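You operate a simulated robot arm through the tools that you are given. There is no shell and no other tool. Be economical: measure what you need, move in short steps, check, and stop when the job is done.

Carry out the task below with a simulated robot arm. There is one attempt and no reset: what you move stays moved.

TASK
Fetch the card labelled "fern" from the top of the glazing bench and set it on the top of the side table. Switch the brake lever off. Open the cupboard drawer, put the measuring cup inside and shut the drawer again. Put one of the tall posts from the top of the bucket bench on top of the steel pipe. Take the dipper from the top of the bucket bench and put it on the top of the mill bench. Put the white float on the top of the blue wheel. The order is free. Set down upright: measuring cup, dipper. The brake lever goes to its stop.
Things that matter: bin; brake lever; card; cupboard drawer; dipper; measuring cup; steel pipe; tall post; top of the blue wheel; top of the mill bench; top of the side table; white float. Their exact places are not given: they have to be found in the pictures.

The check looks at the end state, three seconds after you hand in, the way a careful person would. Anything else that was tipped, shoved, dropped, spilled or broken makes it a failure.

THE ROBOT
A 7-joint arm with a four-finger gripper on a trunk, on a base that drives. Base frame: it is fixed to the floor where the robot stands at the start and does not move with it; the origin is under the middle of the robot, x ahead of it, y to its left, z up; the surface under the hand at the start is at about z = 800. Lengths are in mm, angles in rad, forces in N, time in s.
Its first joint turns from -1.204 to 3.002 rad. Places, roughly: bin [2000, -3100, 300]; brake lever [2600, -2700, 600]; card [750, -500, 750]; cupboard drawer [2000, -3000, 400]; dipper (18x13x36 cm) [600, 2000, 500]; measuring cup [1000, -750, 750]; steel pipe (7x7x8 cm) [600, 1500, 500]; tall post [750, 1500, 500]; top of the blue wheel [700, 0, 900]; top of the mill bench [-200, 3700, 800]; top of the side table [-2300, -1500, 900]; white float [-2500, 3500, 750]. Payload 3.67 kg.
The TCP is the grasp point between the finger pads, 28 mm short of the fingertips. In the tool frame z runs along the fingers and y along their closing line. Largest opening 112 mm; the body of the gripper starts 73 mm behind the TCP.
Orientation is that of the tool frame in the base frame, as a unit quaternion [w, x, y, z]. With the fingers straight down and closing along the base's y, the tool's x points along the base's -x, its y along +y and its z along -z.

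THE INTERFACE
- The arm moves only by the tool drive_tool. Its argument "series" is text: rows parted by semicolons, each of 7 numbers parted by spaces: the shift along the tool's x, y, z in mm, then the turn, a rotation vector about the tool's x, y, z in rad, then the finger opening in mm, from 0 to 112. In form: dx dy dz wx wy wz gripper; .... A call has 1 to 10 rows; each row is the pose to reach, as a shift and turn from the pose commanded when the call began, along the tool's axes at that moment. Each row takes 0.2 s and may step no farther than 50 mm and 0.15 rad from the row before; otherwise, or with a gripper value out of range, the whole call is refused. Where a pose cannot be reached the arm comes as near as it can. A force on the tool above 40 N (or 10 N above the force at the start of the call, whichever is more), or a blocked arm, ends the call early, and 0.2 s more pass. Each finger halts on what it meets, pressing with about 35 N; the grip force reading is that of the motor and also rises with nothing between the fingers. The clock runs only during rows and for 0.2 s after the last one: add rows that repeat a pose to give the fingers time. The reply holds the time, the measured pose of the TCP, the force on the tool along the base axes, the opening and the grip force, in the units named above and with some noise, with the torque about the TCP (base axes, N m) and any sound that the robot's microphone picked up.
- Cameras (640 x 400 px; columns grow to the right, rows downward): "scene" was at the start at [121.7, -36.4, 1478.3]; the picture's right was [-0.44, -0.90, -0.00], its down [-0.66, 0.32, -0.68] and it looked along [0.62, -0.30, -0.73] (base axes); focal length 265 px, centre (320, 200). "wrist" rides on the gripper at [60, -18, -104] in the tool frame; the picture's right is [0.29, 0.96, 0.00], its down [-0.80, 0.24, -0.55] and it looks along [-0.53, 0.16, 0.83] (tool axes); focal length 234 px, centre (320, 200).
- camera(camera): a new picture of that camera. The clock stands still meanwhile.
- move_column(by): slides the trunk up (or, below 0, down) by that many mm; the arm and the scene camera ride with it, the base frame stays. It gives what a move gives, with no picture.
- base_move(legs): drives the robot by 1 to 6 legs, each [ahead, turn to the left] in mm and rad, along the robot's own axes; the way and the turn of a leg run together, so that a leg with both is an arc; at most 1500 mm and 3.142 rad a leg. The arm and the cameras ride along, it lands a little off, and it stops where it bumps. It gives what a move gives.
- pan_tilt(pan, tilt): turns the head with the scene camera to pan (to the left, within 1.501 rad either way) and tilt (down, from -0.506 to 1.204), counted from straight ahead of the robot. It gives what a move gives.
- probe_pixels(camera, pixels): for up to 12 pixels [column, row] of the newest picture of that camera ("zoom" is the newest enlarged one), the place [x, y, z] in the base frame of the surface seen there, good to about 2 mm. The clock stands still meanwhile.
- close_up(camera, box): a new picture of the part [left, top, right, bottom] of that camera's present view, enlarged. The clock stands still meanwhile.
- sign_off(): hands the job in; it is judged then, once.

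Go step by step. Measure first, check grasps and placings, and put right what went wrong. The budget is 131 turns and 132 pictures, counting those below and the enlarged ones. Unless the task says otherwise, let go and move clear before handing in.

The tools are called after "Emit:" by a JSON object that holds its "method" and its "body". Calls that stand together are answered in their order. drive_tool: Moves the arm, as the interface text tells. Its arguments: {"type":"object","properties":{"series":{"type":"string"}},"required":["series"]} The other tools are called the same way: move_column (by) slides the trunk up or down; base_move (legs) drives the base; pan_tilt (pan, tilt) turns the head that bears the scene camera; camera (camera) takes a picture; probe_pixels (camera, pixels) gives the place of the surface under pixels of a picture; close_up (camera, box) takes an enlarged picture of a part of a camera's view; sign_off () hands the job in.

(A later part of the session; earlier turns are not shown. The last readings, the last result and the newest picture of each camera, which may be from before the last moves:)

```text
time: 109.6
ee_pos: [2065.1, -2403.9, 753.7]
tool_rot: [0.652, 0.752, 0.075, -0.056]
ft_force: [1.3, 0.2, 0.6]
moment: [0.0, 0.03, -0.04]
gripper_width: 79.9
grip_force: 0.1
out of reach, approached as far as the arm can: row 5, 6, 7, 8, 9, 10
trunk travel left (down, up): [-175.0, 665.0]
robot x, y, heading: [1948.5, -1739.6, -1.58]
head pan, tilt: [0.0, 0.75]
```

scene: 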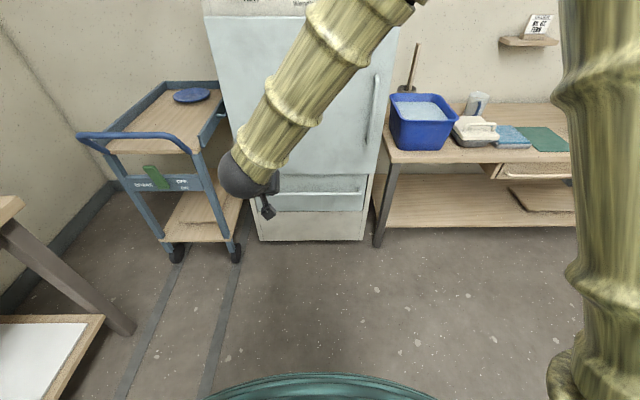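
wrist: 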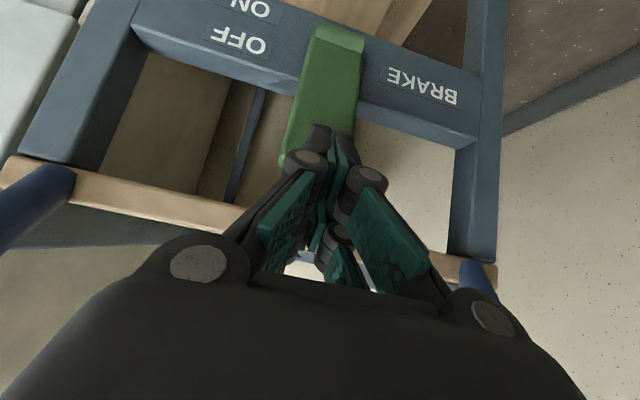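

The roll at this spot hit a reach limit, though the orientation is almost right. I'll try going toward the bar, where the arm is more extended.

Emit:
{"method": "drive_tool", "body": {"series": "-15 -18 36 0 0 .01 80;-30 -36 72 0 0 .02 80;-45 -54 108 0 0 .03 80;-60 -72 145 0 0 .04 80;-75 -90 181 0 0 .05 80;-90 -107 217 0 0 .06 80;-105 -125 253 0 0 .07 80;-120 -143 280 0 0 .07 80"}}

Emit:
{"method": "camera", "body": {"camera": "scene"}}

```text
time: 111.4
ee_pos: [1927.1, -2672.4, 667.7]
tool_rot: [0.615, 0.785, 0.06, -0.039]
ft_force: [-0.2, -0.4, 0.5]
moment: [-0.03, 0.01, -0.02]
gripper_width: 80.0
grip_force: 0.1
out of reach, approached as far as the arm can: row 1, 2, 3, 4, 5, 6, 7, 8
trunk travel left (down, up): [-175.0, 665.0]
robot x, y, heading: [1945.9, -1736.7, -1.576]
head pan, tilt: [0.0, 0.75]
```

```text
93 pictures are left
```

scene: 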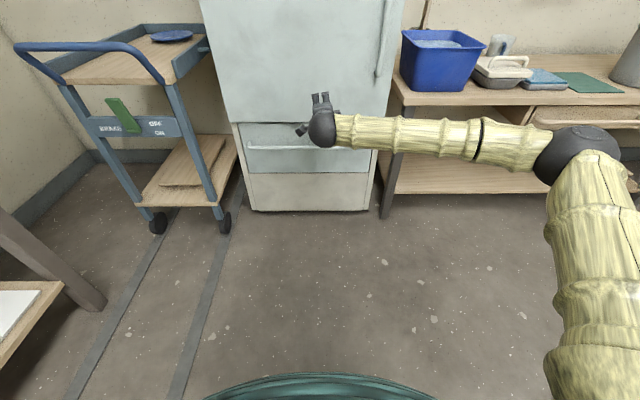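

The forearm comes sideways in this roll and can't get low. I'll unroll and instead hook the bar from above with closed, forward-tilted fingers.

Emit:
{"method": "drive_tool", "body": {"series": "0 24 -22 0 0 -.15 40;0 48 -44 0 0 -.3 0;0 72 -66 0 0 -.45 0;0 96 -88 0 0 -.6 0;0 120 -110 0 0 -.75 0;0 144 -132 0 0 -.9 0;0 168 -154 0 0 -1.05 0;0 192 -176 0 0 -1.2 0;0 216 -198 0 0 -1.35 0;0 240 -220 0 0 -1.5 0"}}

Emit:
{"method": "drive_tool", "body": {"series": "0 0 0 0 0 -.07 0"}}

```text
time: 113.6
ee_pos: [1959.1, -2520.4, 950.6]
tool_rot: [0.423, 0.533, 0.58, -0.447]
ft_force: [0.6, 0.6, -0.1]
moment: [-0.02, 0.0, -0.02]
gripper_width: 0.0
grip_force: 35.0
trunk travel left (down, up): [-175.0, 665.0]
robot x, y, heading: [1945.4, -1739.4, -1.581]
head pan, tilt: [0.0, 0.75]
```

```text
time: 114.0
ee_pos: [1961.4, -2521.5, 949.6]
tool_rot: [0.407, 0.513, 0.598, -0.461]
ft_force: [0.4, -1.0, 0.4]
moment: [0.01, 0.02, 0.05]
gripper_width: 0.0
grip_force: 35.2
trunk travel left (down, up): [-175.0, 665.0]
robot x, y, heading: [1946.1, -1740.4, -1.584]
head pan, tilt: [0.0, 0.75]
```

The pose is now near (1961,-2521,950). I'll set the tool to 27° forward tilt with closed fingers.

Emit:
{"method": "drive_tool", "body": {"series": "0 0 0 -.008 .1425 .0232 0;0 0 0 -.0159 .285 .0464 0;0 0 0 -.0238 .4275 .0696 0;0 0 0 -.0318 .57 .0927 0;0 0 0 -.0398 .7124 .1159 0;0 0 0 -.0477 .8549 .1391 0;0 0 0 -.0477 .8549 .1391 0"}}

```text
time: 115.6
ee_pos: [1958.6, -2520.0, 952.2]
tool_rot: [0.164, 0.688, 0.687, -0.164]
ft_force: [-0.2, 0.1, -0.6]
moment: [0.01, 0.01, -0.01]
gripper_width: 0.0
grip_force: 35.1
trunk travel left (down, up): [-175.0, 665.0]
robot x, y, heading: [1945.6, -1740.6, -1.581]
head pan, tilt: [0.0, 0.75]
```

Emit:
{"method": "drive_tool", "body": {"series": "-1 3 47 0 0 0 0;-2 5 94 0 0 0 0;-4 8 141 0 0 0 0;-5 11 188 0 0 0 0;-6 13 235 0 0 0 0;-7 16 282 0 0 0 0;-9 18 330 0 0 0 0;-10 21 377 0 0 0 0"}}

Emit:
{"method": "camera", "body": {"camera": "wrist"}}

Emit:
{"method": "camera", "body": {"camera": "scene"}}

```text
time: 117.4
ee_pos: [1978.3, -2704.3, 619.0]
tool_rot: [0.166, 0.688, 0.687, -0.165]
ft_force: [1.0, -0.2, -0.2]
moment: [0.01, -0.01, 0.01]
gripper_width: 0.1
grip_force: 34.6
trunk travel left (down, up): [-175.0, 665.0]
robot x, y, heading: [1947.1, -1738.8, -1.579]
head pan, tilt: [0.0, 0.75]
```

```text
92 pictures are left
```

wrist: 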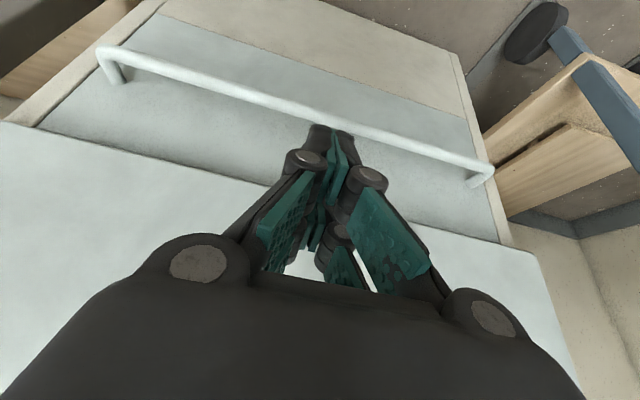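

```text
91 pictures are left
```

scene: 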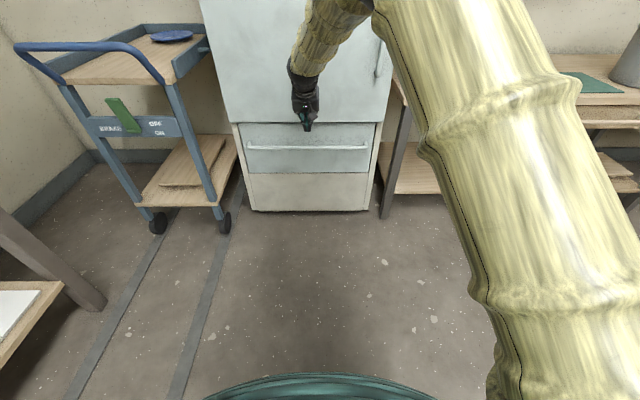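

I'll measure the bar finely from the wrist view.

Emit:
{"method": "probe_pixels", "body": {"camera": "wrist", "pixels": [[230, 86], [228, 92], [233, 80], [400, 134], [398, 140], [402, 128], [230, 110], [400, 160], [200, 140], [190, 160], [490, 175]]}}

```text
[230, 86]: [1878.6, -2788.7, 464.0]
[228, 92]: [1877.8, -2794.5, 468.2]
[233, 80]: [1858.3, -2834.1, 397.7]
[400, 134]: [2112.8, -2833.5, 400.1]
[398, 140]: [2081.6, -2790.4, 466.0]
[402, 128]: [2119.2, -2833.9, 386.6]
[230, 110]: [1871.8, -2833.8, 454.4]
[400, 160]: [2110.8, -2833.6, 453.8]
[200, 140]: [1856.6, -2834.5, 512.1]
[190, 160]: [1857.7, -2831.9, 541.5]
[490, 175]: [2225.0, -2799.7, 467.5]
```

Bar confirmed. Moving behind the bar.

Emit:
{"method": "drive_tool", "body": {"series": "-10 0 37 0 0 0 0;-20 0 74 0 0 0 0;-31 0 111 0 0 0 0;-31 0 131 0 0 0 0;-31 0 151 0 0 0 0;-31 0 171 0 0 0 0"}}

Emit:
{"method": "camera", "body": {"camera": "wrist"}}

```text
time: 118.7
ee_pos: [1980.4, -2798.1, 497.3]
tool_rot: [0.165, 0.688, 0.688, -0.164]
ft_force: [-1.5, 9.8, 8.5]
moment: [0.39, 0.05, 0.02]
gripper_width: 6.1
grip_force: 34.7
trunk travel left (down, up): [-175.0, 665.0]
robot x, y, heading: [1944.6, -1737.8, -1.578]
head pan, tilt: [0.0, 0.75]
stopped in row 6: the force on the tool passed its limit at 59 N (the readings are from after the stop); the commanded pose is now the measured one
```

```text
90 pictures are left
```

wrist: 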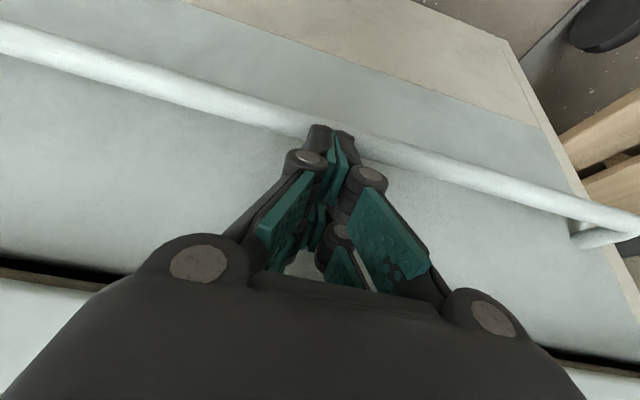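

The tip appears in front of/on top of the bar, so it hit the bar. I'll retreat, tilt more upright (17°) and come down farther back.

Emit:
{"method": "drive_tool", "body": {"series": "0 0 -30 0 0 0 0;0 0 -60 0 .09 0 0;0 0 -60 0 .17 0 0;0 0 -60 0 .17 0 0"}}

Emit:
{"method": "camera", "body": {"camera": "wrist"}}

```text
time: 119.7
ee_pos: [1979.8, -2769.6, 549.1]
tool_rot: [0.104, 0.7, 0.698, -0.105]
ft_force: [0.3, -0.5, -0.7]
moment: [-0.01, -0.01, 0.01]
gripper_width: 0.0
grip_force: 36.3
trunk travel left (down, up): [-175.0, 665.0]
robot x, y, heading: [1946.4, -1738.6, -1.581]
head pan, tilt: [0.0, 0.75]
```

```text
89 pictures are left
```

wrist: 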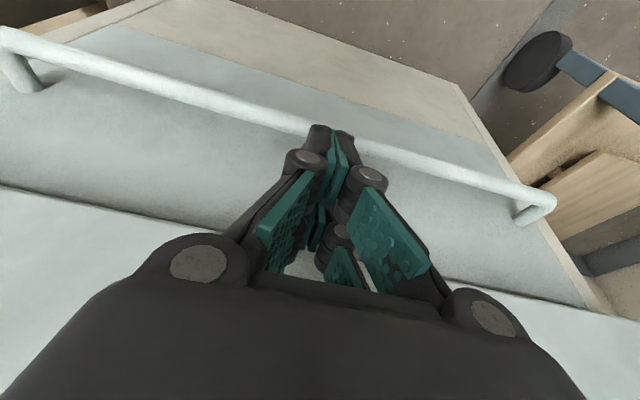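

Emit:
{"method": "drive_tool", "body": {"series": "-20 0 18 0 0 0 0;-20.2 0 36 0 0 0 0;-20.2 0 48 0 0 0 0;-20.2 0 60 0 0 0 0;-20.2 0 72 0 0 0 0;-20.2 0 84 0 0 0 0"}}

Emit:
{"method": "camera", "body": {"camera": "wrist"}}

```text
time: 120.2
ee_pos: [1980.0, -2788.6, 538.6]
tool_rot: [0.104, 0.7, 0.699, -0.103]
ft_force: [-3.5, 21.7, 4.9]
moment: [-2.26, -0.3, 0.04]
gripper_width: 0.0
grip_force: 35.5
trunk travel left (down, up): [-175.0, 665.0]
robot x, y, heading: [1949.5, -1738.7, -1.584]
head pan, tilt: [0.0, 0.75]
stopped in row 2: the force on the tool passed its limit at 130 N (the readings are from after the stop); the commanded pose is now the measured one
```

```text
88 pictures are left
```

wrist: 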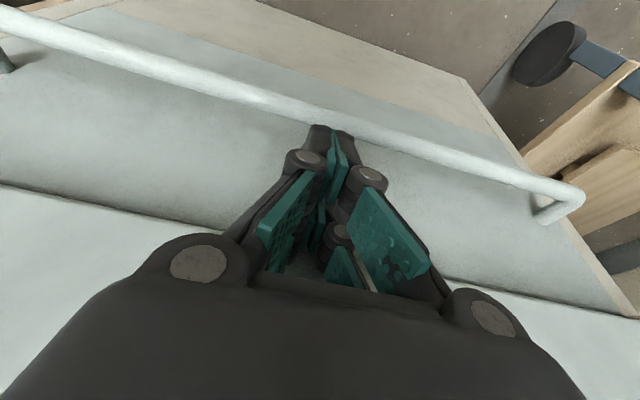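

This time the wrist touched the door (moment −2.3), so I need more tilt, not less. Geometry says 45° fits best; backing off and tilting to 45°.

Emit:
{"method": "drive_tool", "body": {"series": "28 0 -9 0 0 0 0;57 0 -18 0 0 0 0;57 0 -18 0 -.12 0 0;57 0 -18 0 -.24 0 0;57 0 -18 0 -.36 0 0;57 0 -18 0 -.485 0 0;57 0 -18 0 -.485 0 0"}}

```text
time: 121.8
ee_pos: [1959.9, -2735.4, 528.9]
tool_rot: [0.252, 0.674, 0.647, -0.253]
ft_force: [0.1, -0.1, -0.3]
moment: [0.0, -0.04, -0.01]
gripper_width: 0.0
grip_force: 35.5
trunk travel left (down, up): [-175.0, 665.0]
robot x, y, heading: [1945.5, -1735.3, -1.579]
head pan, tilt: [0.0, 0.75]
```

Emit:
{"method": "drive_tool", "body": {"series": "-20 0 10 0 0 0 0;-20 0 25 0 0 0 0;-20 0 40 0 0 0 0;-20 0 52 0 0 0 0;-20 0 64 0 0 0 0;-20 0 76 0 0 0 0"}}

Emit:
{"method": "camera", "body": {"camera": "wrist"}}

```text
time: 123.2
ee_pos: [1982.4, -2798.9, 503.0]
tool_rot: [0.269, 0.655, 0.652, -0.27]
ft_force: [-0.1, -1.1, 18.2]
moment: [-2.78, 0.22, 0.09]
gripper_width: 5.8
grip_force: 35.7
trunk travel left (down, up): [-175.0, 665.0]
robot x, y, heading: [1946.7, -1736.8, -1.587]
head pan, tilt: [0.0, 0.75]
```

```text
87 pictures are left
```

wrist: 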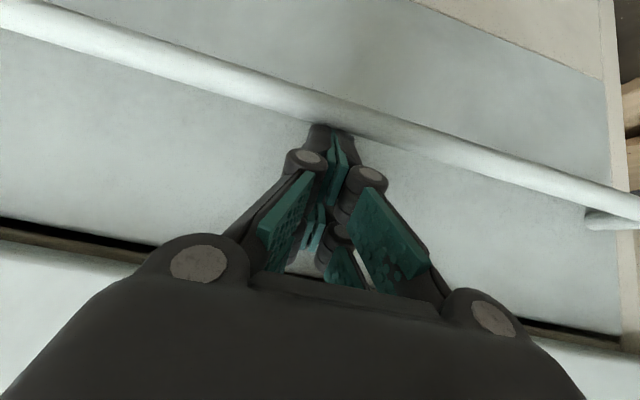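

Something (likely the wrist/forearm) bears on the door. Checking with the scene view.

Emit:
{"method": "camera", "body": {"camera": "scene"}}

Emit:
{"method": "close_up", "body": {"camera": "scene", "box": [230, 60, 390, 180]}}

```text
86 pictures are left
```

scene: 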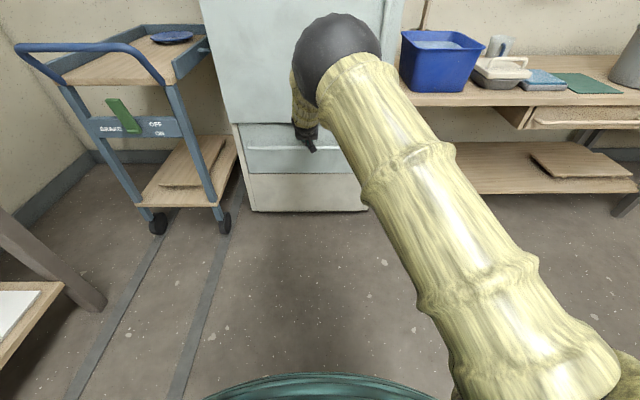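

```text
3.33 times, centred on (310, 120) of scene
```

zoom: 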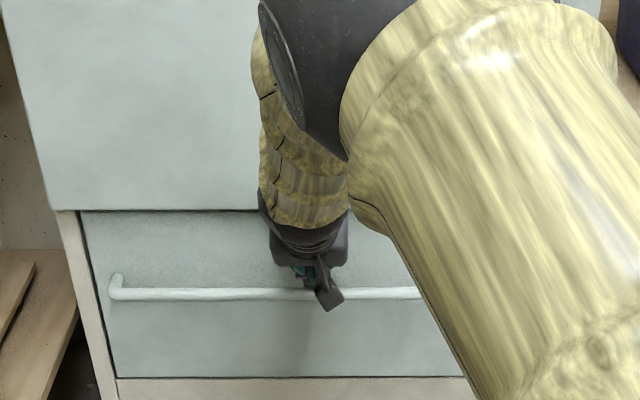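

The robot is nearly at full stretch so its forearm hugs the door. I'll retract the arm 320 mm and drive the base 260 mm closer.

Emit:
{"method": "drive_tool", "body": {"series": "5 0 -25 0 0 0 0;14 0 -70 0 0 0 0;35 0 -108 0 0 0 0;58 0 -146 0 0 0 0;82 0 -184 0 0 0 0;106 0 -222 0 0 0 0;130 0 -260 0 0 0 0;155 0 -297 0 0 0 0"}}

Emit:
{"method": "base_move", "body": {"legs": [[260, 0]]}}

Emit:
{"method": "camera", "body": {"camera": "scene"}}

```text
time: 124.2
ee_pos: [1966.1, -2619.3, 407.6]
tool_rot: [0.205, 0.718, 0.636, -0.193]
ft_force: [-0.2, -0.2, 0.4]
moment: [0.0, 0.0, 0.03]
gripper_width: 0.0
grip_force: 35.7
trunk travel left (down, up): [-175.0, 665.0]
robot x, y, heading: [1943.0, -1742.7, -1.582]
head pan, tilt: [0.0, 0.75]
stopped in row 5: the arm was blocked; the commanded pose is now the measured one
```

```text
time: 125.8
ee_pos: [1958.9, -2791.5, 400.5]
tool_rot: [0.198, 0.723, 0.636, -0.184]
ft_force: [-0.2, -0.4, 0.8]
moment: [0.01, 0.01, 0.02]
gripper_width: 0.0
grip_force: 36.1
trunk travel left (down, up): [-175.0, 665.0]
robot x, y, heading: [1945.5, -1922.7, -1.581]
head pan, tilt: [0.0, 0.75]
stopped in leg 1: the force on the tool passed its limit at 168 N (the readings are from after the stop); the commanded pose is now the measured one
```

```text
84 pictures are left
```

scene: 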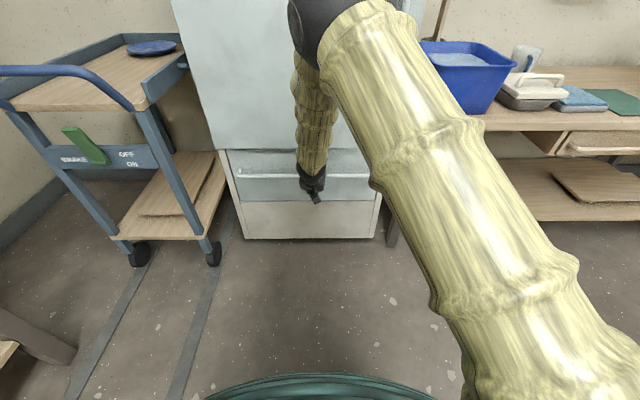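

The arm got blocked by a joint limit and the base pressed the hand on the drawer front. Backing straight out, then I'll sort out the arm posture.

Emit:
{"method": "base_move", "body": {"legs": [[-300, 0]]}}

Emit:
{"method": "move_column", "body": {"by": 250}}

Emit:
{"method": "camera", "body": {"camera": "scene"}}

```text
time: 127.8
ee_pos: [1963.7, -2485.6, 400.0]
tool_rot: [0.199, 0.721, 0.638, -0.185]
ft_force: [-0.7, -0.1, -0.5]
moment: [-0.01, 0.0, -0.01]
gripper_width: 0.0
grip_force: 35.7
trunk travel left (down, up): [-175.0, 665.0]
robot x, y, heading: [1949.1, -1619.8, -1.577]
head pan, tilt: [0.0, 0.75]
```

```text
time: 130.4
ee_pos: [1964.2, -2484.4, 649.2]
tool_rot: [0.198, 0.721, 0.637, -0.185]
ft_force: [-0.8, -0.7, 0.4]
moment: [-0.03, -0.01, -0.02]
gripper_width: 0.1
grip_force: 35.8
trunk travel left (down, up): [-425.0, 415.0]
robot x, y, heading: [1947.5, -1615.6, -1.578]
head pan, tilt: [0.0, 0.75]
```

```text
83 pictures are left
```

scene: 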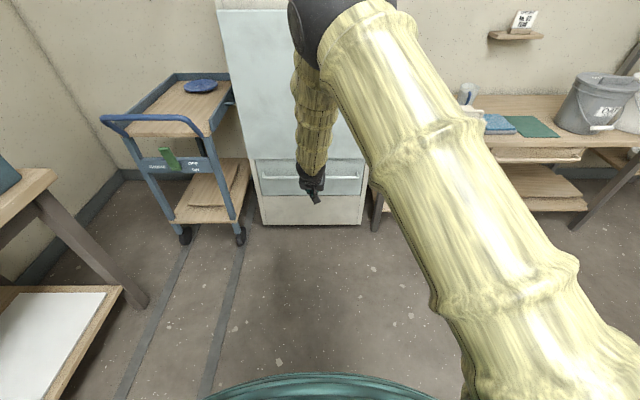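

Retracting the arm to a relaxed posture (like the one used at the lever).

Emit:
{"method": "drive_tool", "body": {"series": "15 11 -38 0 0 0 0;30 22 -75 0 0 0 0;45 33 -113 0 0 0 0;60 44 -151 0 0 0 0;74 55 -188 0 0 0 0;89 66 -226 0 0 0 0;104 77 -264 0 0 0 0;119 88 -301 0 0 0 0"}}

```text
time: 131.1
ee_pos: [1981.3, -2364.0, 588.0]
tool_rot: [0.137, 0.745, 0.64, -0.127]
ft_force: [0.1, -0.5, -0.1]
moment: [0.01, 0.0, 0.02]
gripper_width: 0.0
grip_force: 35.7
trunk travel left (down, up): [-425.0, 415.0]
robot x, y, heading: [1943.5, -1618.3, -1.578]
head pan, tilt: [0.0, 0.75]
stopped in row 3: the arm was blocked; the commanded pose is now the measured one
```

Still blocked on retraction. I'll try moving sideways (robot's left) and forward-up to unwind the joint.

Emit:
{"method": "drive_tool", "body": {"series": "0 30 0 0 0 0 0;0 60 0 0 0 0 0;0 90 0 0 0 0 0;0 120 -10 0 0 0 0;0 150 -30 0 0 0 0;0 180 -60 0 0 0 0"}}

Emit:
{"method": "camera", "body": {"camera": "scene"}}

```text
time: 132.5
ee_pos: [2148.8, -2365.6, 638.9]
tool_rot: [0.129, 0.752, 0.635, -0.12]
ft_force: [0.7, -0.4, 0.2]
moment: [-0.06, -0.01, 0.03]
gripper_width: 0.0
grip_force: 35.6
trunk travel left (down, up): [-425.0, 415.0]
robot x, y, heading: [1948.3, -1621.4, -1.579]
head pan, tilt: [0.0, 0.75]
```

```text
82 pictures are left
```

scene: 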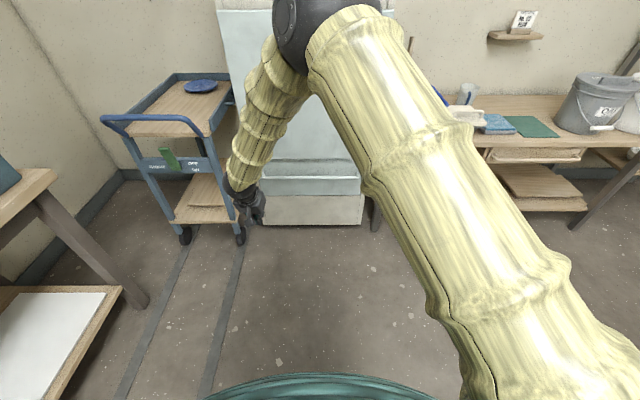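

Works sideways. Now lifting straight up.

Emit:
{"method": "drive_tool", "body": {"series": "-17 2 -47 0 0 0 0;-34 4 -93 0 0 0 0;-52 6 -140 0 0 0 0;-69 8 -187 0 0 0 0"}}

```text
refused: row 3 steps farther than a row can; nothing moved
```

Emit:
{"method": "drive_tool", "body": {"series": "-15 2 -41 0 0 0 0;-30 4 -82 0 0 0 0;-45 5 -123 0 0 0 0;-60 7 -164 0 0 0 0;-75 8 -205 0 0 0 0"}}

```text
time: 133.2
ee_pos: [2146.1, -2321.7, 633.0]
tool_rot: [0.073, 0.762, 0.639, -0.066]
ft_force: [-1.1, -0.3, 0.4]
moment: [-0.02, 0.01, 0.02]
gripper_width: 0.0
grip_force: 35.7
trunk travel left (down, up): [-425.0, 415.0]
robot x, y, heading: [1949.0, -1616.4, -1.578]
head pan, tilt: [0.0, 0.75]
stopped in row 3: the arm was blocked; the commanded pose is now the measured one
```

The tilt collapses toward vertical each time, so a wrist joint is at its limit. I'll go to straight down while rising.

Emit:
{"method": "drive_tool", "body": {"series": "0 0 0 .003 .066 -.058 0;0 0 0 .007 .131 -.116 0;0 0 0 .01 .197 -.174 0;-7 0 -37 .01 .197 -.174 0;-15 0 -74 .01 .197 -.174 0;-22 0 -111 .01 .197 -.174 0;-30 0 -147 .01 .197 -.174 0"}}

Emit:
{"method": "camera", "body": {"camera": "scene"}}

```text
time: 134.8
ee_pos: [2133.5, -2322.5, 776.2]
tool_rot: [-0.003, 0.712, 0.702, 0.009]
ft_force: [-0.9, -0.1, 0.0]
moment: [-0.04, 0.03, 0.02]
gripper_width: 0.0
grip_force: 35.9
trunk travel left (down, up): [-425.0, 415.0]
robot x, y, heading: [1950.5, -1617.3, -1.58]
head pan, tilt: [0.0, 0.75]
```

```text
81 pictures are left
```

scene: 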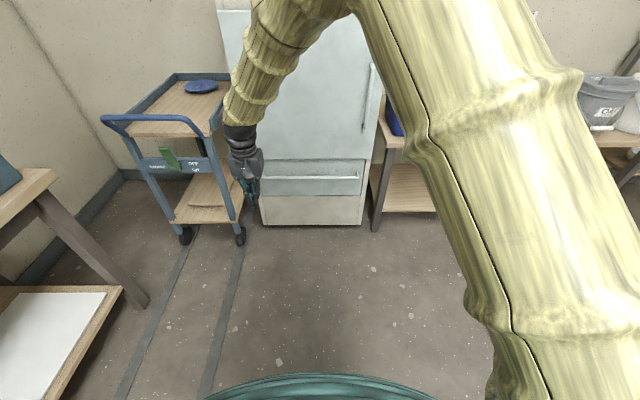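

Posture recovered. Now pitching to 45° while retracting slightly.

Emit:
{"method": "drive_tool", "body": {"series": "20 0 -25 0 -.131 0 0;40 0 -50 0 -.262 0 0;60 0 -75 0 -.393 0 0;80 0 -100 0 -.524 0 0;90 0 -110 0 -.655 0 0;90 0 -110 0 -.785 0 0;90 0 -110 0 -.785 0 0"}}

```text
time: 135.4
ee_pos: [2117.9, -2272.0, 722.8]
tool_rot: [0.02, 0.731, 0.681, 0.025]
ft_force: [0.0, 0.4, 0.2]
moment: [0.01, 0.01, 0.02]
gripper_width: 0.0
grip_force: 35.9
trunk travel left (down, up): [-425.0, 415.0]
robot x, y, heading: [1946.2, -1622.0, -1.58]
head pan, tilt: [0.0, 0.75]
stopped in row 2: the arm was blocked; the commanded pose is now the measured one
```

The wrist is at its bend limit in this arm configuration (it changed during the roll). I'll raise the trunk and reset the arm back to its starting posture on the robot's right.

Emit:
{"method": "move_column", "body": {"by": 400}}

Emit:
{"method": "drive_tool", "body": {"series": "0 -45 0 .02 0 -.02 0;5 -90 0 .04 0 -.05 0;10 -135 0 .064 0 -.07 0;15 -180 0 .064 0 -.07 0;20 -225 0 .064 0 -.07 0;25 -270 0 .064 0 -.07 0;30 -315 0 .064 0 -.07 0;35 -360 0 .064 0 -.07 0;40 -405 0 .064 0 -.07 0;45 -450 0 .064 0 -.07 0"}}

Emit:
{"method": "drive_tool", "body": {"series": "10 -45 0 0 0 0 0;25 -90 0 0 0 0 0;40 -135 0 0 0 0 0;60 -180 0 0 0 0 0;80 -220 0 0 0 0 0;100 -260 0 0 0 0 0;120 -300 0 0 0 0 0"}}

Emit:
{"method": "camera", "body": {"camera": "scene"}}

```text
time: 139.2
ee_pos: [2118.2, -2271.4, 1124.2]
tool_rot: [0.02, 0.73, 0.682, 0.025]
ft_force: [-0.9, 0.5, -0.3]
moment: [0.02, -0.01, 0.01]
gripper_width: 0.3
grip_force: 36.0
trunk travel left (down, up): [-825.0, 15.0]
robot x, y, heading: [1945.7, -1617.0, -1.579]
head pan, tilt: [0.0, 0.75]
```

```text
time: 141.4
ee_pos: [1675.2, -2195.2, 1097.0]
tool_rot: [-0.003, 0.705, 0.709, 0.001]
ft_force: [-1.1, 0.7, 0.3]
moment: [-0.01, -0.1, 0.01]
gripper_width: 0.0
grip_force: 35.5
trunk travel left (down, up): [-825.0, 15.0]
robot x, y, heading: [1945.2, -1616.9, -1.575]
head pan, tilt: [0.0, 0.75]
```

```text
time: 143.0
ee_pos: [1370.5, -2074.9, 1096.8]
tool_rot: [-0.002, 0.706, 0.708, 0.001]
ft_force: [0.2, 1.2, 0.5]
moment: [-0.04, -0.03, -0.01]
gripper_width: 0.1
grip_force: 35.6
trunk travel left (down, up): [-825.0, 15.0]
robot x, y, heading: [1944.8, -1620.9, -1.576]
head pan, tilt: [0.0, 0.75]
```

```text
80 pictures are left
```

scene: 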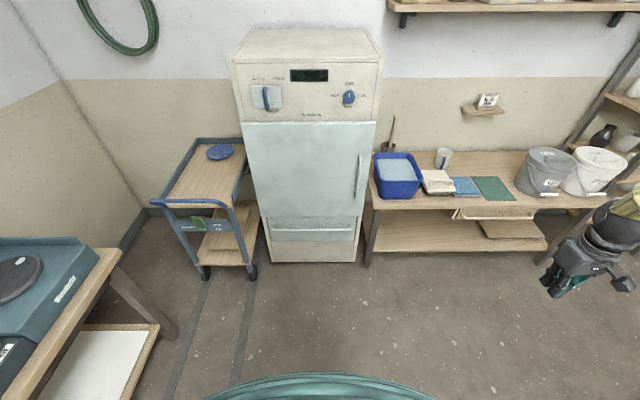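

Arm reset cleanly. Testing here whether a 45° forward pitch is reachable in this posture.

Emit:
{"method": "drive_tool", "body": {"series": "0 0 0 0 -.131 0 0;0 0 0 0 -.262 0 0;0 0 0 0 -.393 0 0;0 0 0 0 -.524 0 0;0 0 0 0 -.655 0 0;0 0 0 0 -.785 0 0;0 0 0 0 -.785 0 0"}}

Emit:
{"method": "pan_tilt", "body": {"pan": -0.5, "tilt": 0.6}}

Emit:
{"method": "camera", "body": {"camera": "scene"}}

```text
time: 144.6
ee_pos: [1373.9, -2077.0, 1099.3]
tool_rot: [0.269, 0.652, 0.656, -0.269]
ft_force: [-0.8, 0.8, -0.1]
moment: [-0.03, -0.03, -0.01]
gripper_width: 0.3
grip_force: 35.7
trunk travel left (down, up): [-825.0, 15.0]
robot x, y, heading: [1949.4, -1617.4, -1.58]
head pan, tilt: [0.0, 0.75]
```

```text
time: 145.5
ee_pos: [1375.1, -2076.7, 1098.8]
tool_rot: [0.268, 0.652, 0.656, -0.269]
ft_force: [-0.2, -0.6, -0.8]
moment: [0.02, -0.04, -0.01]
gripper_width: 0.0
grip_force: 36.2
trunk travel left (down, up): [-825.0, 15.0]
robot x, y, heading: [1946.1, -1614.8, -1.58]
head pan, tilt: [-0.499, 0.6]
```

```text
79 pictures are left
```

scene: 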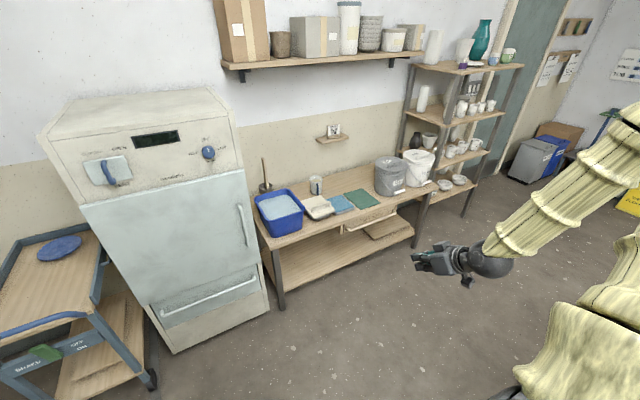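

45° pitch is fine here with the elbow out right. Testing a 90° roll here as well so I can grip the bar properly.

Emit:
{"method": "drive_tool", "body": {"series": "0 0 0 0 0 .15 40;0 0 0 0 0 .3 80;0 0 0 0 0 .45 80;0 0 0 0 0 .6 80;0 0 0 0 0 .75 80;0 0 0 0 0 .9 80;0 0 0 0 0 1.05 80;0 0 0 0 0 1.2 80;0 0 0 0 0 1.35 80;0 0 0 0 0 1.5 80"}}

Emit:
{"method": "camera", "body": {"camera": "scene"}}

```text
time: 147.7
ee_pos: [1372.6, -2077.3, 1097.9]
tool_rot: [0.379, 0.925, 0.036, -0.013]
ft_force: [0.9, -0.3, 0.1]
moment: [0.01, -0.02, 0.03]
gripper_width: 79.8
grip_force: 0.0
trunk travel left (down, up): [-825.0, 15.0]
robot x, y, heading: [1943.0, -1618.8, -1.577]
head pan, tilt: [-0.499, 0.6]
```

```text
78 pictures are left
```

scene: 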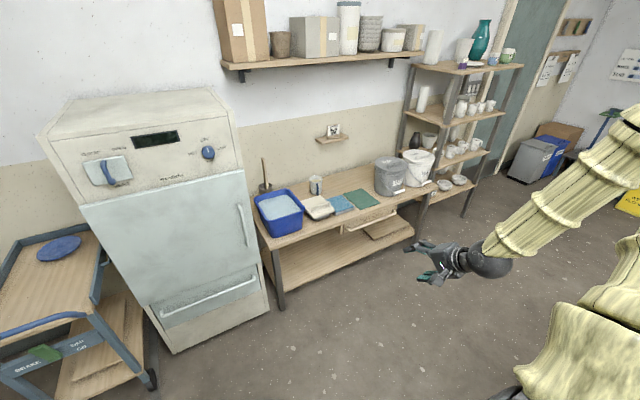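

Roll works in this posture. I'll finish the roll and extend 160 mm forward (toward -y), narrowing the fingers to 34.

Emit:
{"method": "drive_tool", "body": {"series": "0 28 28 0 0 .03 34;0 56 56 0 0 .06 34;0 84 84 0 0 .07 34;0 113 113 0 0 .07 34;0 113 113 0 0 .07 34"}}

```text
time: 148.9
ee_pos: [1380.9, -2236.5, 1097.8]
tool_rot: [0.38, 0.925, 0.003, -0.001]
ft_force: [0.0, 0.2, -0.7]
moment: [0.02, 0.0, 0.04]
gripper_width: 34.1
grip_force: 0.1
trunk travel left (down, up): [-825.0, 15.0]
robot x, y, heading: [1948.4, -1616.6, -1.58]
head pan, tilt: [-0.499, 0.6]
```

Now driving: face -x, back up ~395 mm, face the cupboard again and approach.

Emit:
{"method": "base_move", "body": {"legs": [[0, -1.56], [-400, 0], [0, 1.568], [400, 0]]}}

Emit:
{"method": "pan_tilt", "body": {"pan": -0.4, "tilt": 0.8}}

Emit:
{"method": "camera", "body": {"camera": "scene"}}

```text
time: 161.2
ee_pos: [1865.7, -2669.2, 1098.0]
tool_rot: [0.379, 0.924, 0.04, 0.015]
ft_force: [0.4, -0.3, -0.4]
moment: [0.03, 0.01, -0.01]
gripper_width: 34.0
grip_force: 0.2
trunk travel left (down, up): [-825.0, 15.0]
robot x, y, heading: [2381.3, -2005.0, -1.504]
head pan, tilt: [-0.499, 0.6]
```

```text
time: 161.9
ee_pos: [1865.7, -2670.1, 1099.1]
tool_rot: [0.38, 0.924, 0.04, 0.015]
ft_force: [0.3, 0.2, 0.1]
moment: [0.0, -0.02, -0.01]
gripper_width: 34.2
grip_force: 0.1
trunk travel left (down, up): [-825.0, 15.0]
robot x, y, heading: [2378.2, -2004.1, -1.501]
head pan, tilt: [-0.4, 0.799]
```

```text
77 pictures are left
```

scene: 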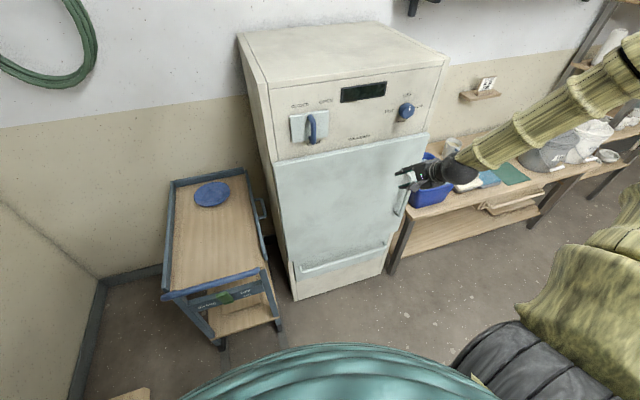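

Clear to descend in front of the drawer. Lowering trunk by 570.

Emit:
{"method": "move_column", "body": {"by": -570}}

Emit:
{"method": "camera", "body": {"camera": "wrist"}}

Emit:
{"method": "camera", "body": {"camera": "scene"}}

```text
refused: -570 is not a number from -400 to 400
```

```text
76 pictures are left
```

wrist: 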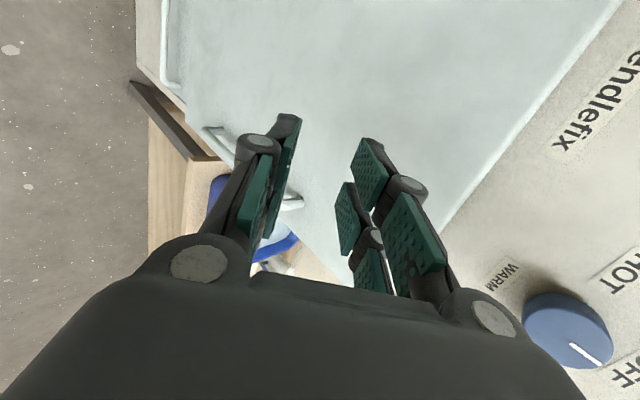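

```text
75 pictures are left
```

scene: 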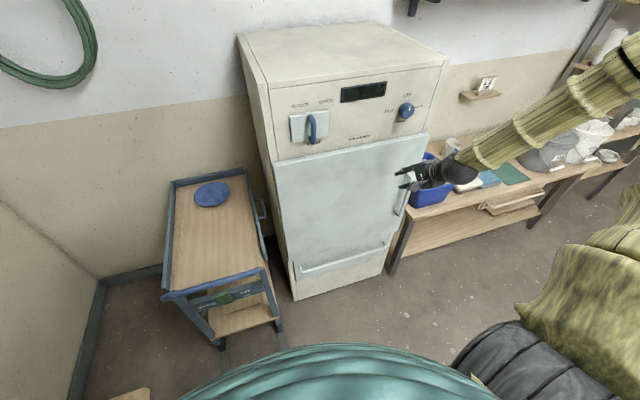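

Emit:
{"method": "move_column", "body": {"by": -300}}

Emit:
{"method": "move_column", "body": {"by": -270}}

Emit:
{"method": "camera", "body": {"camera": "wrist"}}

Emit:
{"method": "camera", "body": {"camera": "scene"}}

```text
time: 164.9
ee_pos: [1864.7, -2670.2, 798.5]
tool_rot: [0.378, 0.925, 0.04, 0.015]
ft_force: [-0.6, -0.6, -0.2]
moment: [0.0, 0.02, 0.0]
gripper_width: 34.0
grip_force: 0.1
trunk travel left (down, up): [-525.0, 315.0]
robot x, y, heading: [2378.6, -2007.6, -1.5]
head pan, tilt: [-0.4, 0.799]
```

```text
time: 167.7
ee_pos: [1865.9, -2669.5, 527.4]
tool_rot: [0.379, 0.924, 0.041, 0.015]
ft_force: [0.4, -0.7, -0.1]
moment: [-0.02, -0.02, -0.02]
gripper_width: 34.4
grip_force: 0.0
trunk travel left (down, up): [-255.0, 585.0]
robot x, y, heading: [2376.8, -2007.6, -1.499]
head pan, tilt: [-0.4, 0.799]
```

```text
74 pictures are left
```

wrist: 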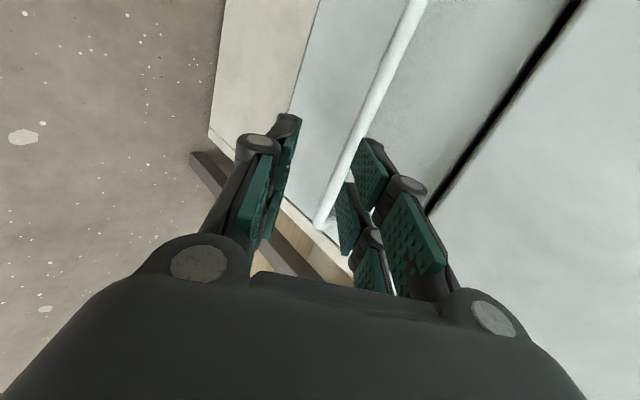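

```text
73 pictures are left
```

scene: 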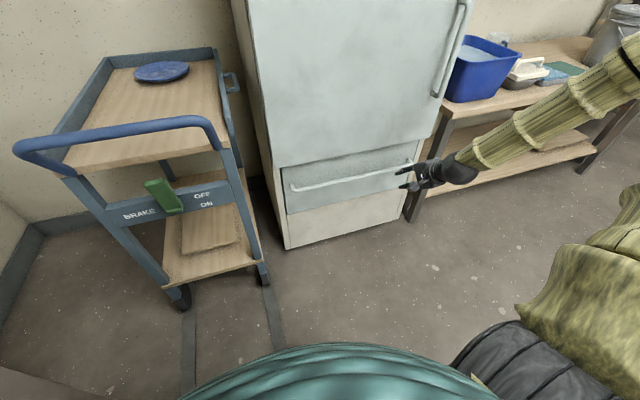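

The bar lies at (370,120) in the wrist view, just right for approach. Aligning then advancing with fingers at 34.

Emit:
{"method": "drive_tool", "body": {"series": "2 22 23 0 0 0 34;5 44 46 0 0 0 34;5 44 75 0 0 0 34;5 44 100 0 0 0 34;5 44 113 0 0 0 34;5 44 126 0 0 0 34"}}

Emit:
{"method": "camera", "body": {"camera": "wrist"}}

```text
time: 169.1
ee_pos: [1879.8, -2789.7, 469.7]
tool_rot: [0.379, 0.924, 0.04, 0.015]
ft_force: [0.2, -0.3, 0.4]
moment: [0.02, -0.01, -0.03]
gripper_width: 34.1
grip_force: 0.0
trunk travel left (down, up): [-255.0, 585.0]
robot x, y, heading: [2376.3, -2004.2, -1.5]
head pan, tilt: [-0.4, 0.799]
```

```text
72 pictures are left
```

wrist: 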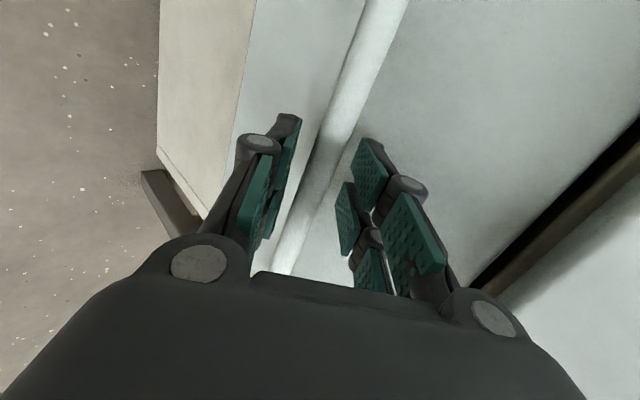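

Bar is between the pads with no contact force. Close and pull.

Emit:
{"method": "drive_tool", "body": {"series": "0 0 0 0 0 0 0;0 0 0 0 0 0 0;3 -21 -21 0 0 0 0;5 -42 -42 0 0 0 0;8 -64 -63 0 0 0 0;10 -85 -84 0 0 0 0;13 -106 -105 0 0 0 0"}}

Emit:
{"method": "camera", "body": {"camera": "scene"}}

```text
time: 170.7
ee_pos: [1881.3, -2637.1, 468.1]
tool_rot: [0.379, 0.925, 0.039, 0.015]
ft_force: [3.1, 0.5, -6.0]
moment: [-0.03, -2.74, -0.66]
gripper_width: 18.0
grip_force: 45.2
trunk travel left (down, up): [-255.0, 585.0]
robot x, y, heading: [2378.2, -2005.9, -1.498]
head pan, tilt: [-0.4, 0.799]
```

```text
71 pictures are left
```

scene: 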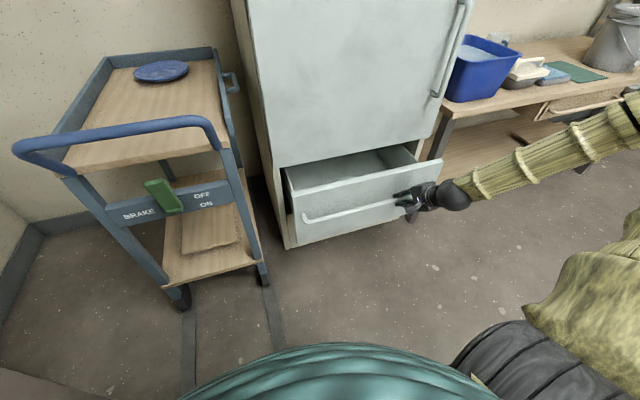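

Drawer is opening nicely. Pulling another 160 mm.

Emit:
{"method": "drive_tool", "body": {"series": "3 -21 -21 0 0 0 0;5 -42 -42 0 0 0 0;8 -64 -63 0 0 0 0;10 -85 -84 0 0 0 0;13 -106 -105 0 0 0 0;14 -117 -116 0 0 0 0"}}

Emit:
{"method": "camera", "body": {"camera": "scene"}}

```text
time: 172.1
ee_pos: [1879.6, -2484.1, 473.3]
tool_rot: [0.385, 0.922, 0.041, 0.014]
ft_force: [2.1, -12.9, -18.9]
moment: [0.12, -0.83, -2.4]
gripper_width: 18.7
grip_force: 44.8
trunk travel left (down, up): [-255.0, 585.0]
robot x, y, heading: [2377.1, -2007.7, -1.495]
head pan, tilt: [-0.4, 0.799]
stopped in row 6: the force on the tool passed its limit at 103 N (the readings are from after the stop); the commanded pose is now the measured one
```

```text
70 pictures are left
```

scene: 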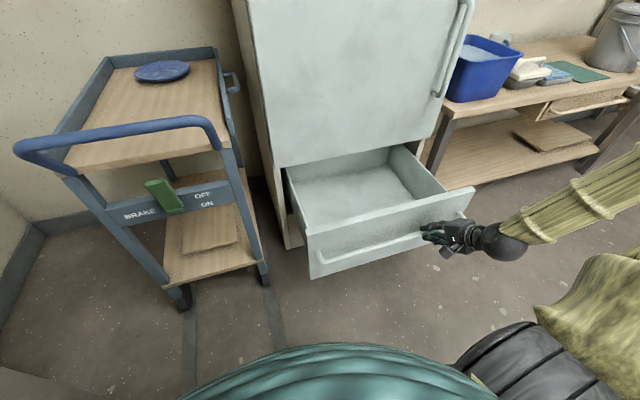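

Drawer is fully open (stop at 305 mm). Measuring its interior, then letting go and backing off.

Emit:
{"method": "probe_pixels", "body": {"camera": "scene", "pixels": [[350, 190], [380, 180], [410, 180], [300, 175], [405, 155], [440, 190], [310, 222], [360, 222], [390, 205], [320, 200], [470, 192]]}}

Emit:
{"method": "drive_tool", "body": {"series": "0 0 0 0 0 0 40;0 0 0 0 0 0 40;0 0 -30 0 0 0 40;0 0 -75 0 0 0 40;0 0 -120 0 0 0 40"}}

```text
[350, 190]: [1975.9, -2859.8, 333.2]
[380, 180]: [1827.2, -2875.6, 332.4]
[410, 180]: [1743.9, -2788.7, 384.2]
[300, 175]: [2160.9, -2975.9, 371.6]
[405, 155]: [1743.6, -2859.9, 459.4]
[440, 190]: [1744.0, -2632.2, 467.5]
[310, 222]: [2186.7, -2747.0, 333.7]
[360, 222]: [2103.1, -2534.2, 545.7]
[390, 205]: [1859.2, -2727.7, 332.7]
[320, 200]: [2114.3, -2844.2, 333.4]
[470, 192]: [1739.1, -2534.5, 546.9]
```

```text
time: 173.3
ee_pos: [1845.9, -2411.9, 551.5]
tool_rot: [0.385, 0.922, 0.042, 0.013]
ft_force: [-0.7, 0.5, 0.7]
moment: [-0.01, -0.04, -0.01]
gripper_width: 40.0
grip_force: 0.0
out of reach, approached as far as the arm can: row 4, 5
trunk travel left (down, up): [-255.0, 585.0]
robot x, y, heading: [2379.0, -2010.6, -1.499]
head pan, tilt: [-0.4, 0.799]
```

Drawer floor z 333, x 1744–2200, front inner ≈ -2550. Now raise the trunk and undo the roll and pitch.

Emit:
{"method": "move_column", "body": {"by": 400}}

Emit:
{"method": "move_column", "body": {"by": 150}}

Emit:
{"method": "drive_tool", "body": {"series": "0 0 0 0 0 -.15 60;0 0 0 0 0 -.3 112;0 0 0 0 0 -.45 112;0 0 0 0 0 -.6 112;0 0 0 0 0 -.75 112;0 0 0 0 0 -.9 112;0 0 0 0 0 -1.05 112;0 0 0 0 0 -1.2 112;0 0 0 0 0 -1.35 112;0 0 0 0 0 -1.5 112"}}

Emit:
{"method": "drive_tool", "body": {"series": "0 0 0 0 .13 -.03 112;0 0 0 0 .26 -.06 112;0 0 0 0 .39 -.07 112;0 0 0 0 .52 -.07 112;0 0 0 0 .65 -.07 112;0 0 0 0 .785 -.07 112;0 0 0 0 .785 -.07 112"}}

Emit:
{"method": "base_move", "body": {"legs": [[0, -2.31], [1061, 0], [0, 0.66]]}}

```text
time: 177.1
ee_pos: [1845.3, -2412.7, 949.1]
tool_rot: [0.385, 0.922, 0.043, 0.014]
ft_force: [-0.4, -0.3, 0.3]
moment: [-0.03, -0.01, -0.01]
gripper_width: 40.0
grip_force: 0.0
trunk travel left (down, up): [-655.0, 185.0]
robot x, y, heading: [2378.0, -2005.1, -1.501]
head pan, tilt: [-0.4, 0.799]
```

```text
time: 178.9
ee_pos: [1844.4, -2411.4, 1099.4]
tool_rot: [0.385, 0.922, 0.043, 0.013]
ft_force: [0.2, -0.5, 0.6]
moment: [0.03, 0.02, 0.02]
gripper_width: 39.8
grip_force: 0.0
trunk travel left (down, up): [-805.0, 35.0]
robot x, y, heading: [2380.9, -2004.6, -1.499]
head pan, tilt: [-0.4, 0.799]
```

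```text
time: 181.1
ee_pos: [1844.1, -2413.8, 1100.9]
tool_rot: [0.29, 0.644, 0.661, -0.253]
ft_force: [0.7, -0.3, 0.7]
moment: [0.0, -0.01, 0.0]
gripper_width: 112.0
grip_force: 0.0
trunk travel left (down, up): [-805.0, 35.0]
robot x, y, heading: [2380.1, -2006.4, -1.495]
head pan, tilt: [-0.4, 0.799]
```

```text
time: 182.7
ee_pos: [1842.9, -2410.5, 1099.7]
tool_rot: [0.008, 0.671, 0.742, 0.003]
ft_force: [-0.7, -0.3, 0.1]
moment: [-0.06, -0.03, -0.01]
gripper_width: 111.7
grip_force: 0.0
trunk travel left (down, up): [-805.0, 35.0]
robot x, y, heading: [2379.2, -2007.7, -1.498]
head pan, tilt: [-0.4, 0.799]
```

```text
time: 195.3
ee_pos: [1108.0, -831.9, 1100.3]
tool_rot: [0.007, 1.0, 0.03, -0.004]
ft_force: [0.6, -0.5, -1.0]
moment: [0.02, 0.01, -0.03]
gripper_width: 112.1
grip_force: 0.0
trunk travel left (down, up): [-805.0, 35.0]
robot x, y, heading: [1491.1, -1383.9, -3.108]
head pan, tilt: [-0.4, 0.799]
```

In place over the bench's far side. Looking.

Emit:
{"method": "camera", "body": {"camera": "wrist"}}

Emit:
{"method": "pan_tilt", "body": {"pan": -0.9, "tilt": 0.7}}

Emit:
{"method": "camera", "body": {"camera": "scene"}}

```text
69 pictures are left
```

wrist: 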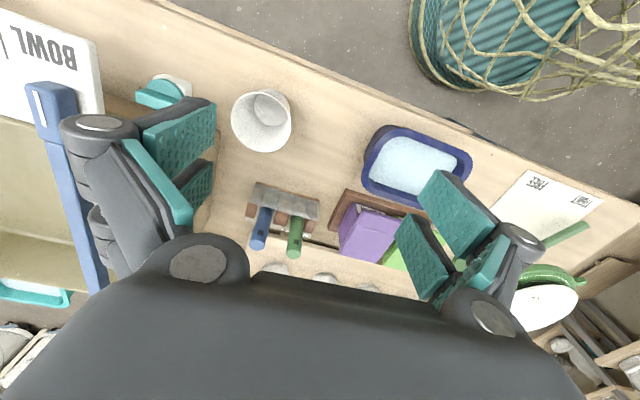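

```text
time: 196.3
ee_pos: [1110.1, -831.5, 1101.2]
tool_rot: [0.007, 1.0, 0.03, -0.003]
ft_force: [0.5, -1.0, -0.4]
moment: [-0.03, 0.01, 0.0]
gripper_width: 112.1
grip_force: 0.0
trunk travel left (down, up): [-805.0, 35.0]
robot x, y, heading: [1496.8, -1382.2, -3.106]
head pan, tilt: [-0.901, 0.7]
```

```text
68 pictures are left
```

scene: 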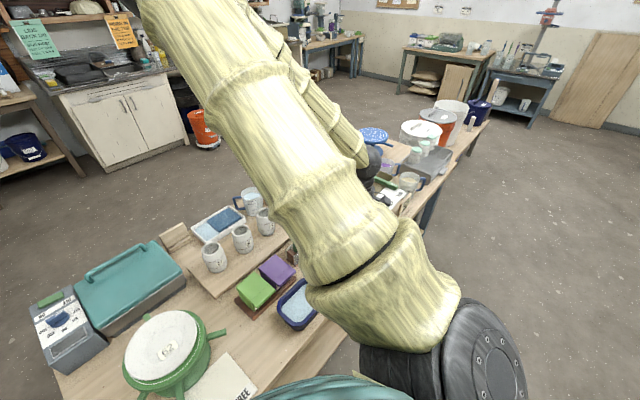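

A tapered cup at (262,120) and another small white/teal object at (170,88). Zooming.

Emit:
{"method": "close_up", "body": {"camera": "wrist", "box": [120, 50, 320, 180]}}

Emit:
{"method": "probe_pixels", "body": {"camera": "wrist", "pixels": [[270, 105], [258, 145], [235, 115], [291, 120], [262, 92], [160, 92], [180, 82], [262, 165], [250, 130]]}}

```text
3.08 times, centred on (220, 115) of wrist
```

zoom: 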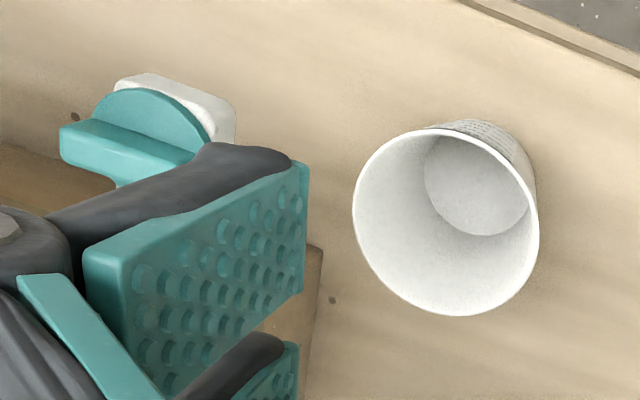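

```text
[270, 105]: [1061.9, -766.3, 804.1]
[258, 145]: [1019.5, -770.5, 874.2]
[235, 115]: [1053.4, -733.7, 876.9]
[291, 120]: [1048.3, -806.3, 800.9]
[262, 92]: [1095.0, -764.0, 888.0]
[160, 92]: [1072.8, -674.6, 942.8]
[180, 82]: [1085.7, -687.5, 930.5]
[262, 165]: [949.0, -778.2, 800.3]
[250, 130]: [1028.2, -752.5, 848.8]
```

The measuring cup: rim center ≈(1055,-767), z 888, Ø≈85, graduated outside. A tall object stands on its +y side, so I'll turn the gripper 90° to close along x, and center above.

Emit:
{"method": "drive_tool", "body": {"series": "-5 -7 0 0 0 .15 112;-10 -13 0 0 0 .3 112;-16 -20 0 0 0 .45 112;-21 -27 0 0 0 .6 112;-26 -34 0 0 0 .75 112;-31 -40 0 0 0 .9 112;-36 -47 0 0 0 1.05 112;-42 -54 0 0 0 1.2 112;-47 -60 0 0 0 1.35 112;-52 -67 0 0 0 1.5 112"}}

Emit:
{"method": "drive_tool", "body": {"series": "0 0 25 0 0 .06 112;0 0 50 0 0 .13 112;0 0 75 0 0 .13 112;0 0 75 0 0 .13 112"}}

Emit:
{"method": "camera", "body": {"camera": "wrist"}}

```text
time: 198.5
ee_pos: [1052.7, -768.1, 1098.5]
tool_rot: [0.007, 0.751, -0.66, 0.003]
ft_force: [-0.3, 0.2, -0.1]
moment: [-0.01, 0.02, -0.01]
gripper_width: 112.0
grip_force: 0.1
trunk travel left (down, up): [-805.0, 35.0]
robot x, y, heading: [1492.7, -1383.2, -3.108]
head pan, tilt: [-0.901, 0.7]
```

```text
time: 199.5
ee_pos: [1055.8, -769.3, 1024.3]
tool_rot: [-0.008, -0.707, 0.707, -0.002]
ft_force: [-0.3, -0.1, 0.9]
moment: [0.0, -0.04, -0.02]
gripper_width: 112.2
grip_force: 0.3
trunk travel left (down, up): [-805.0, 35.0]
robot x, y, heading: [1493.3, -1381.3, -3.11]
head pan, tilt: [-0.901, 0.7]
```

```text
66 pictures are left
```

wrist: 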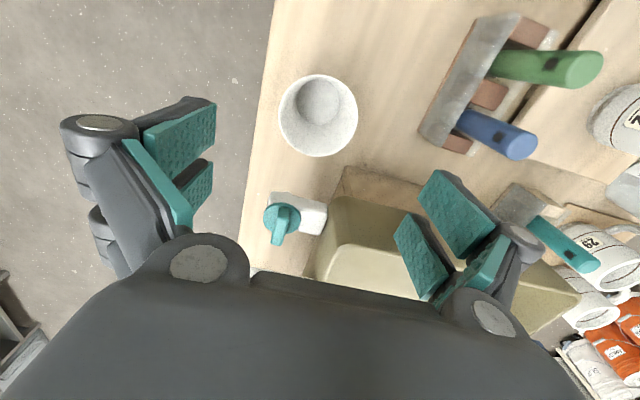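

The teal thing is the bin's tap: must be avoided. Measuring the cup rim and the tap.

Emit:
{"method": "probe_pixels", "body": {"camera": "wrist", "pixels": [[281, 117], [356, 117], [318, 77], [318, 154], [318, 100], [276, 215], [282, 235], [310, 205], [345, 140], [290, 140]]}}

```text
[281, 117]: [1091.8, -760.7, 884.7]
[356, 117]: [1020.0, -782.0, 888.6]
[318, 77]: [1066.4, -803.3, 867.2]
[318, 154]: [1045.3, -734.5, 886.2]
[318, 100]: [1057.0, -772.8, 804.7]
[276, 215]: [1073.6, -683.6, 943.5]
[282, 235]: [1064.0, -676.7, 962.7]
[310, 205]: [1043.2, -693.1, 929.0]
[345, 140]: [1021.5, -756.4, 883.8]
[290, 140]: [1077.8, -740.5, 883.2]
```

Cup centered at (1056,-770), tap clear by ~60 mm of the gripper. Descending 160 and closing.

Emit:
{"method": "drive_tool", "body": {"series": "0 0 45 0 0 0 112;0 0 90 0 0 0 112;0 0 130 0 0 0 112;0 0 160 0 0 0 112;0 0 160 0 0 0 90;0 0 160 0 0 0 60;0 0 160 0 0 0 50;0 0 160 0 0 0 50"}}

Emit:
{"method": "camera", "body": {"camera": "wrist"}}

```text
time: 201.3
ee_pos: [1051.3, -774.4, 864.0]
tool_rot: [-0.008, -0.707, 0.707, -0.004]
ft_force: [0.0, -0.6, 0.3]
moment: [0.01, -0.01, 0.0]
gripper_width: 72.0
grip_force: 34.8
trunk travel left (down, up): [-805.0, 35.0]
robot x, y, heading: [1493.5, -1384.9, -3.106]
head pan, tilt: [-0.901, 0.7]
```

```text
65 pictures are left
```

wrist: 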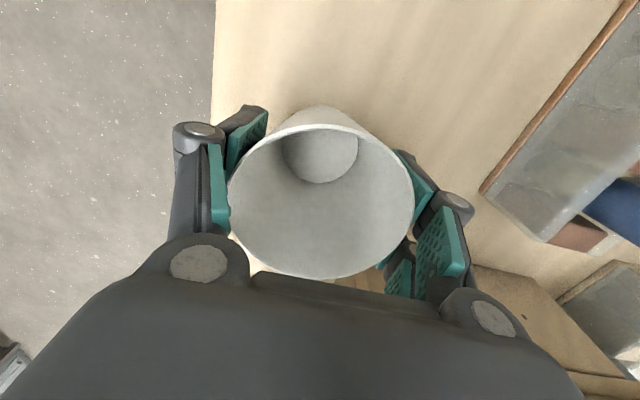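

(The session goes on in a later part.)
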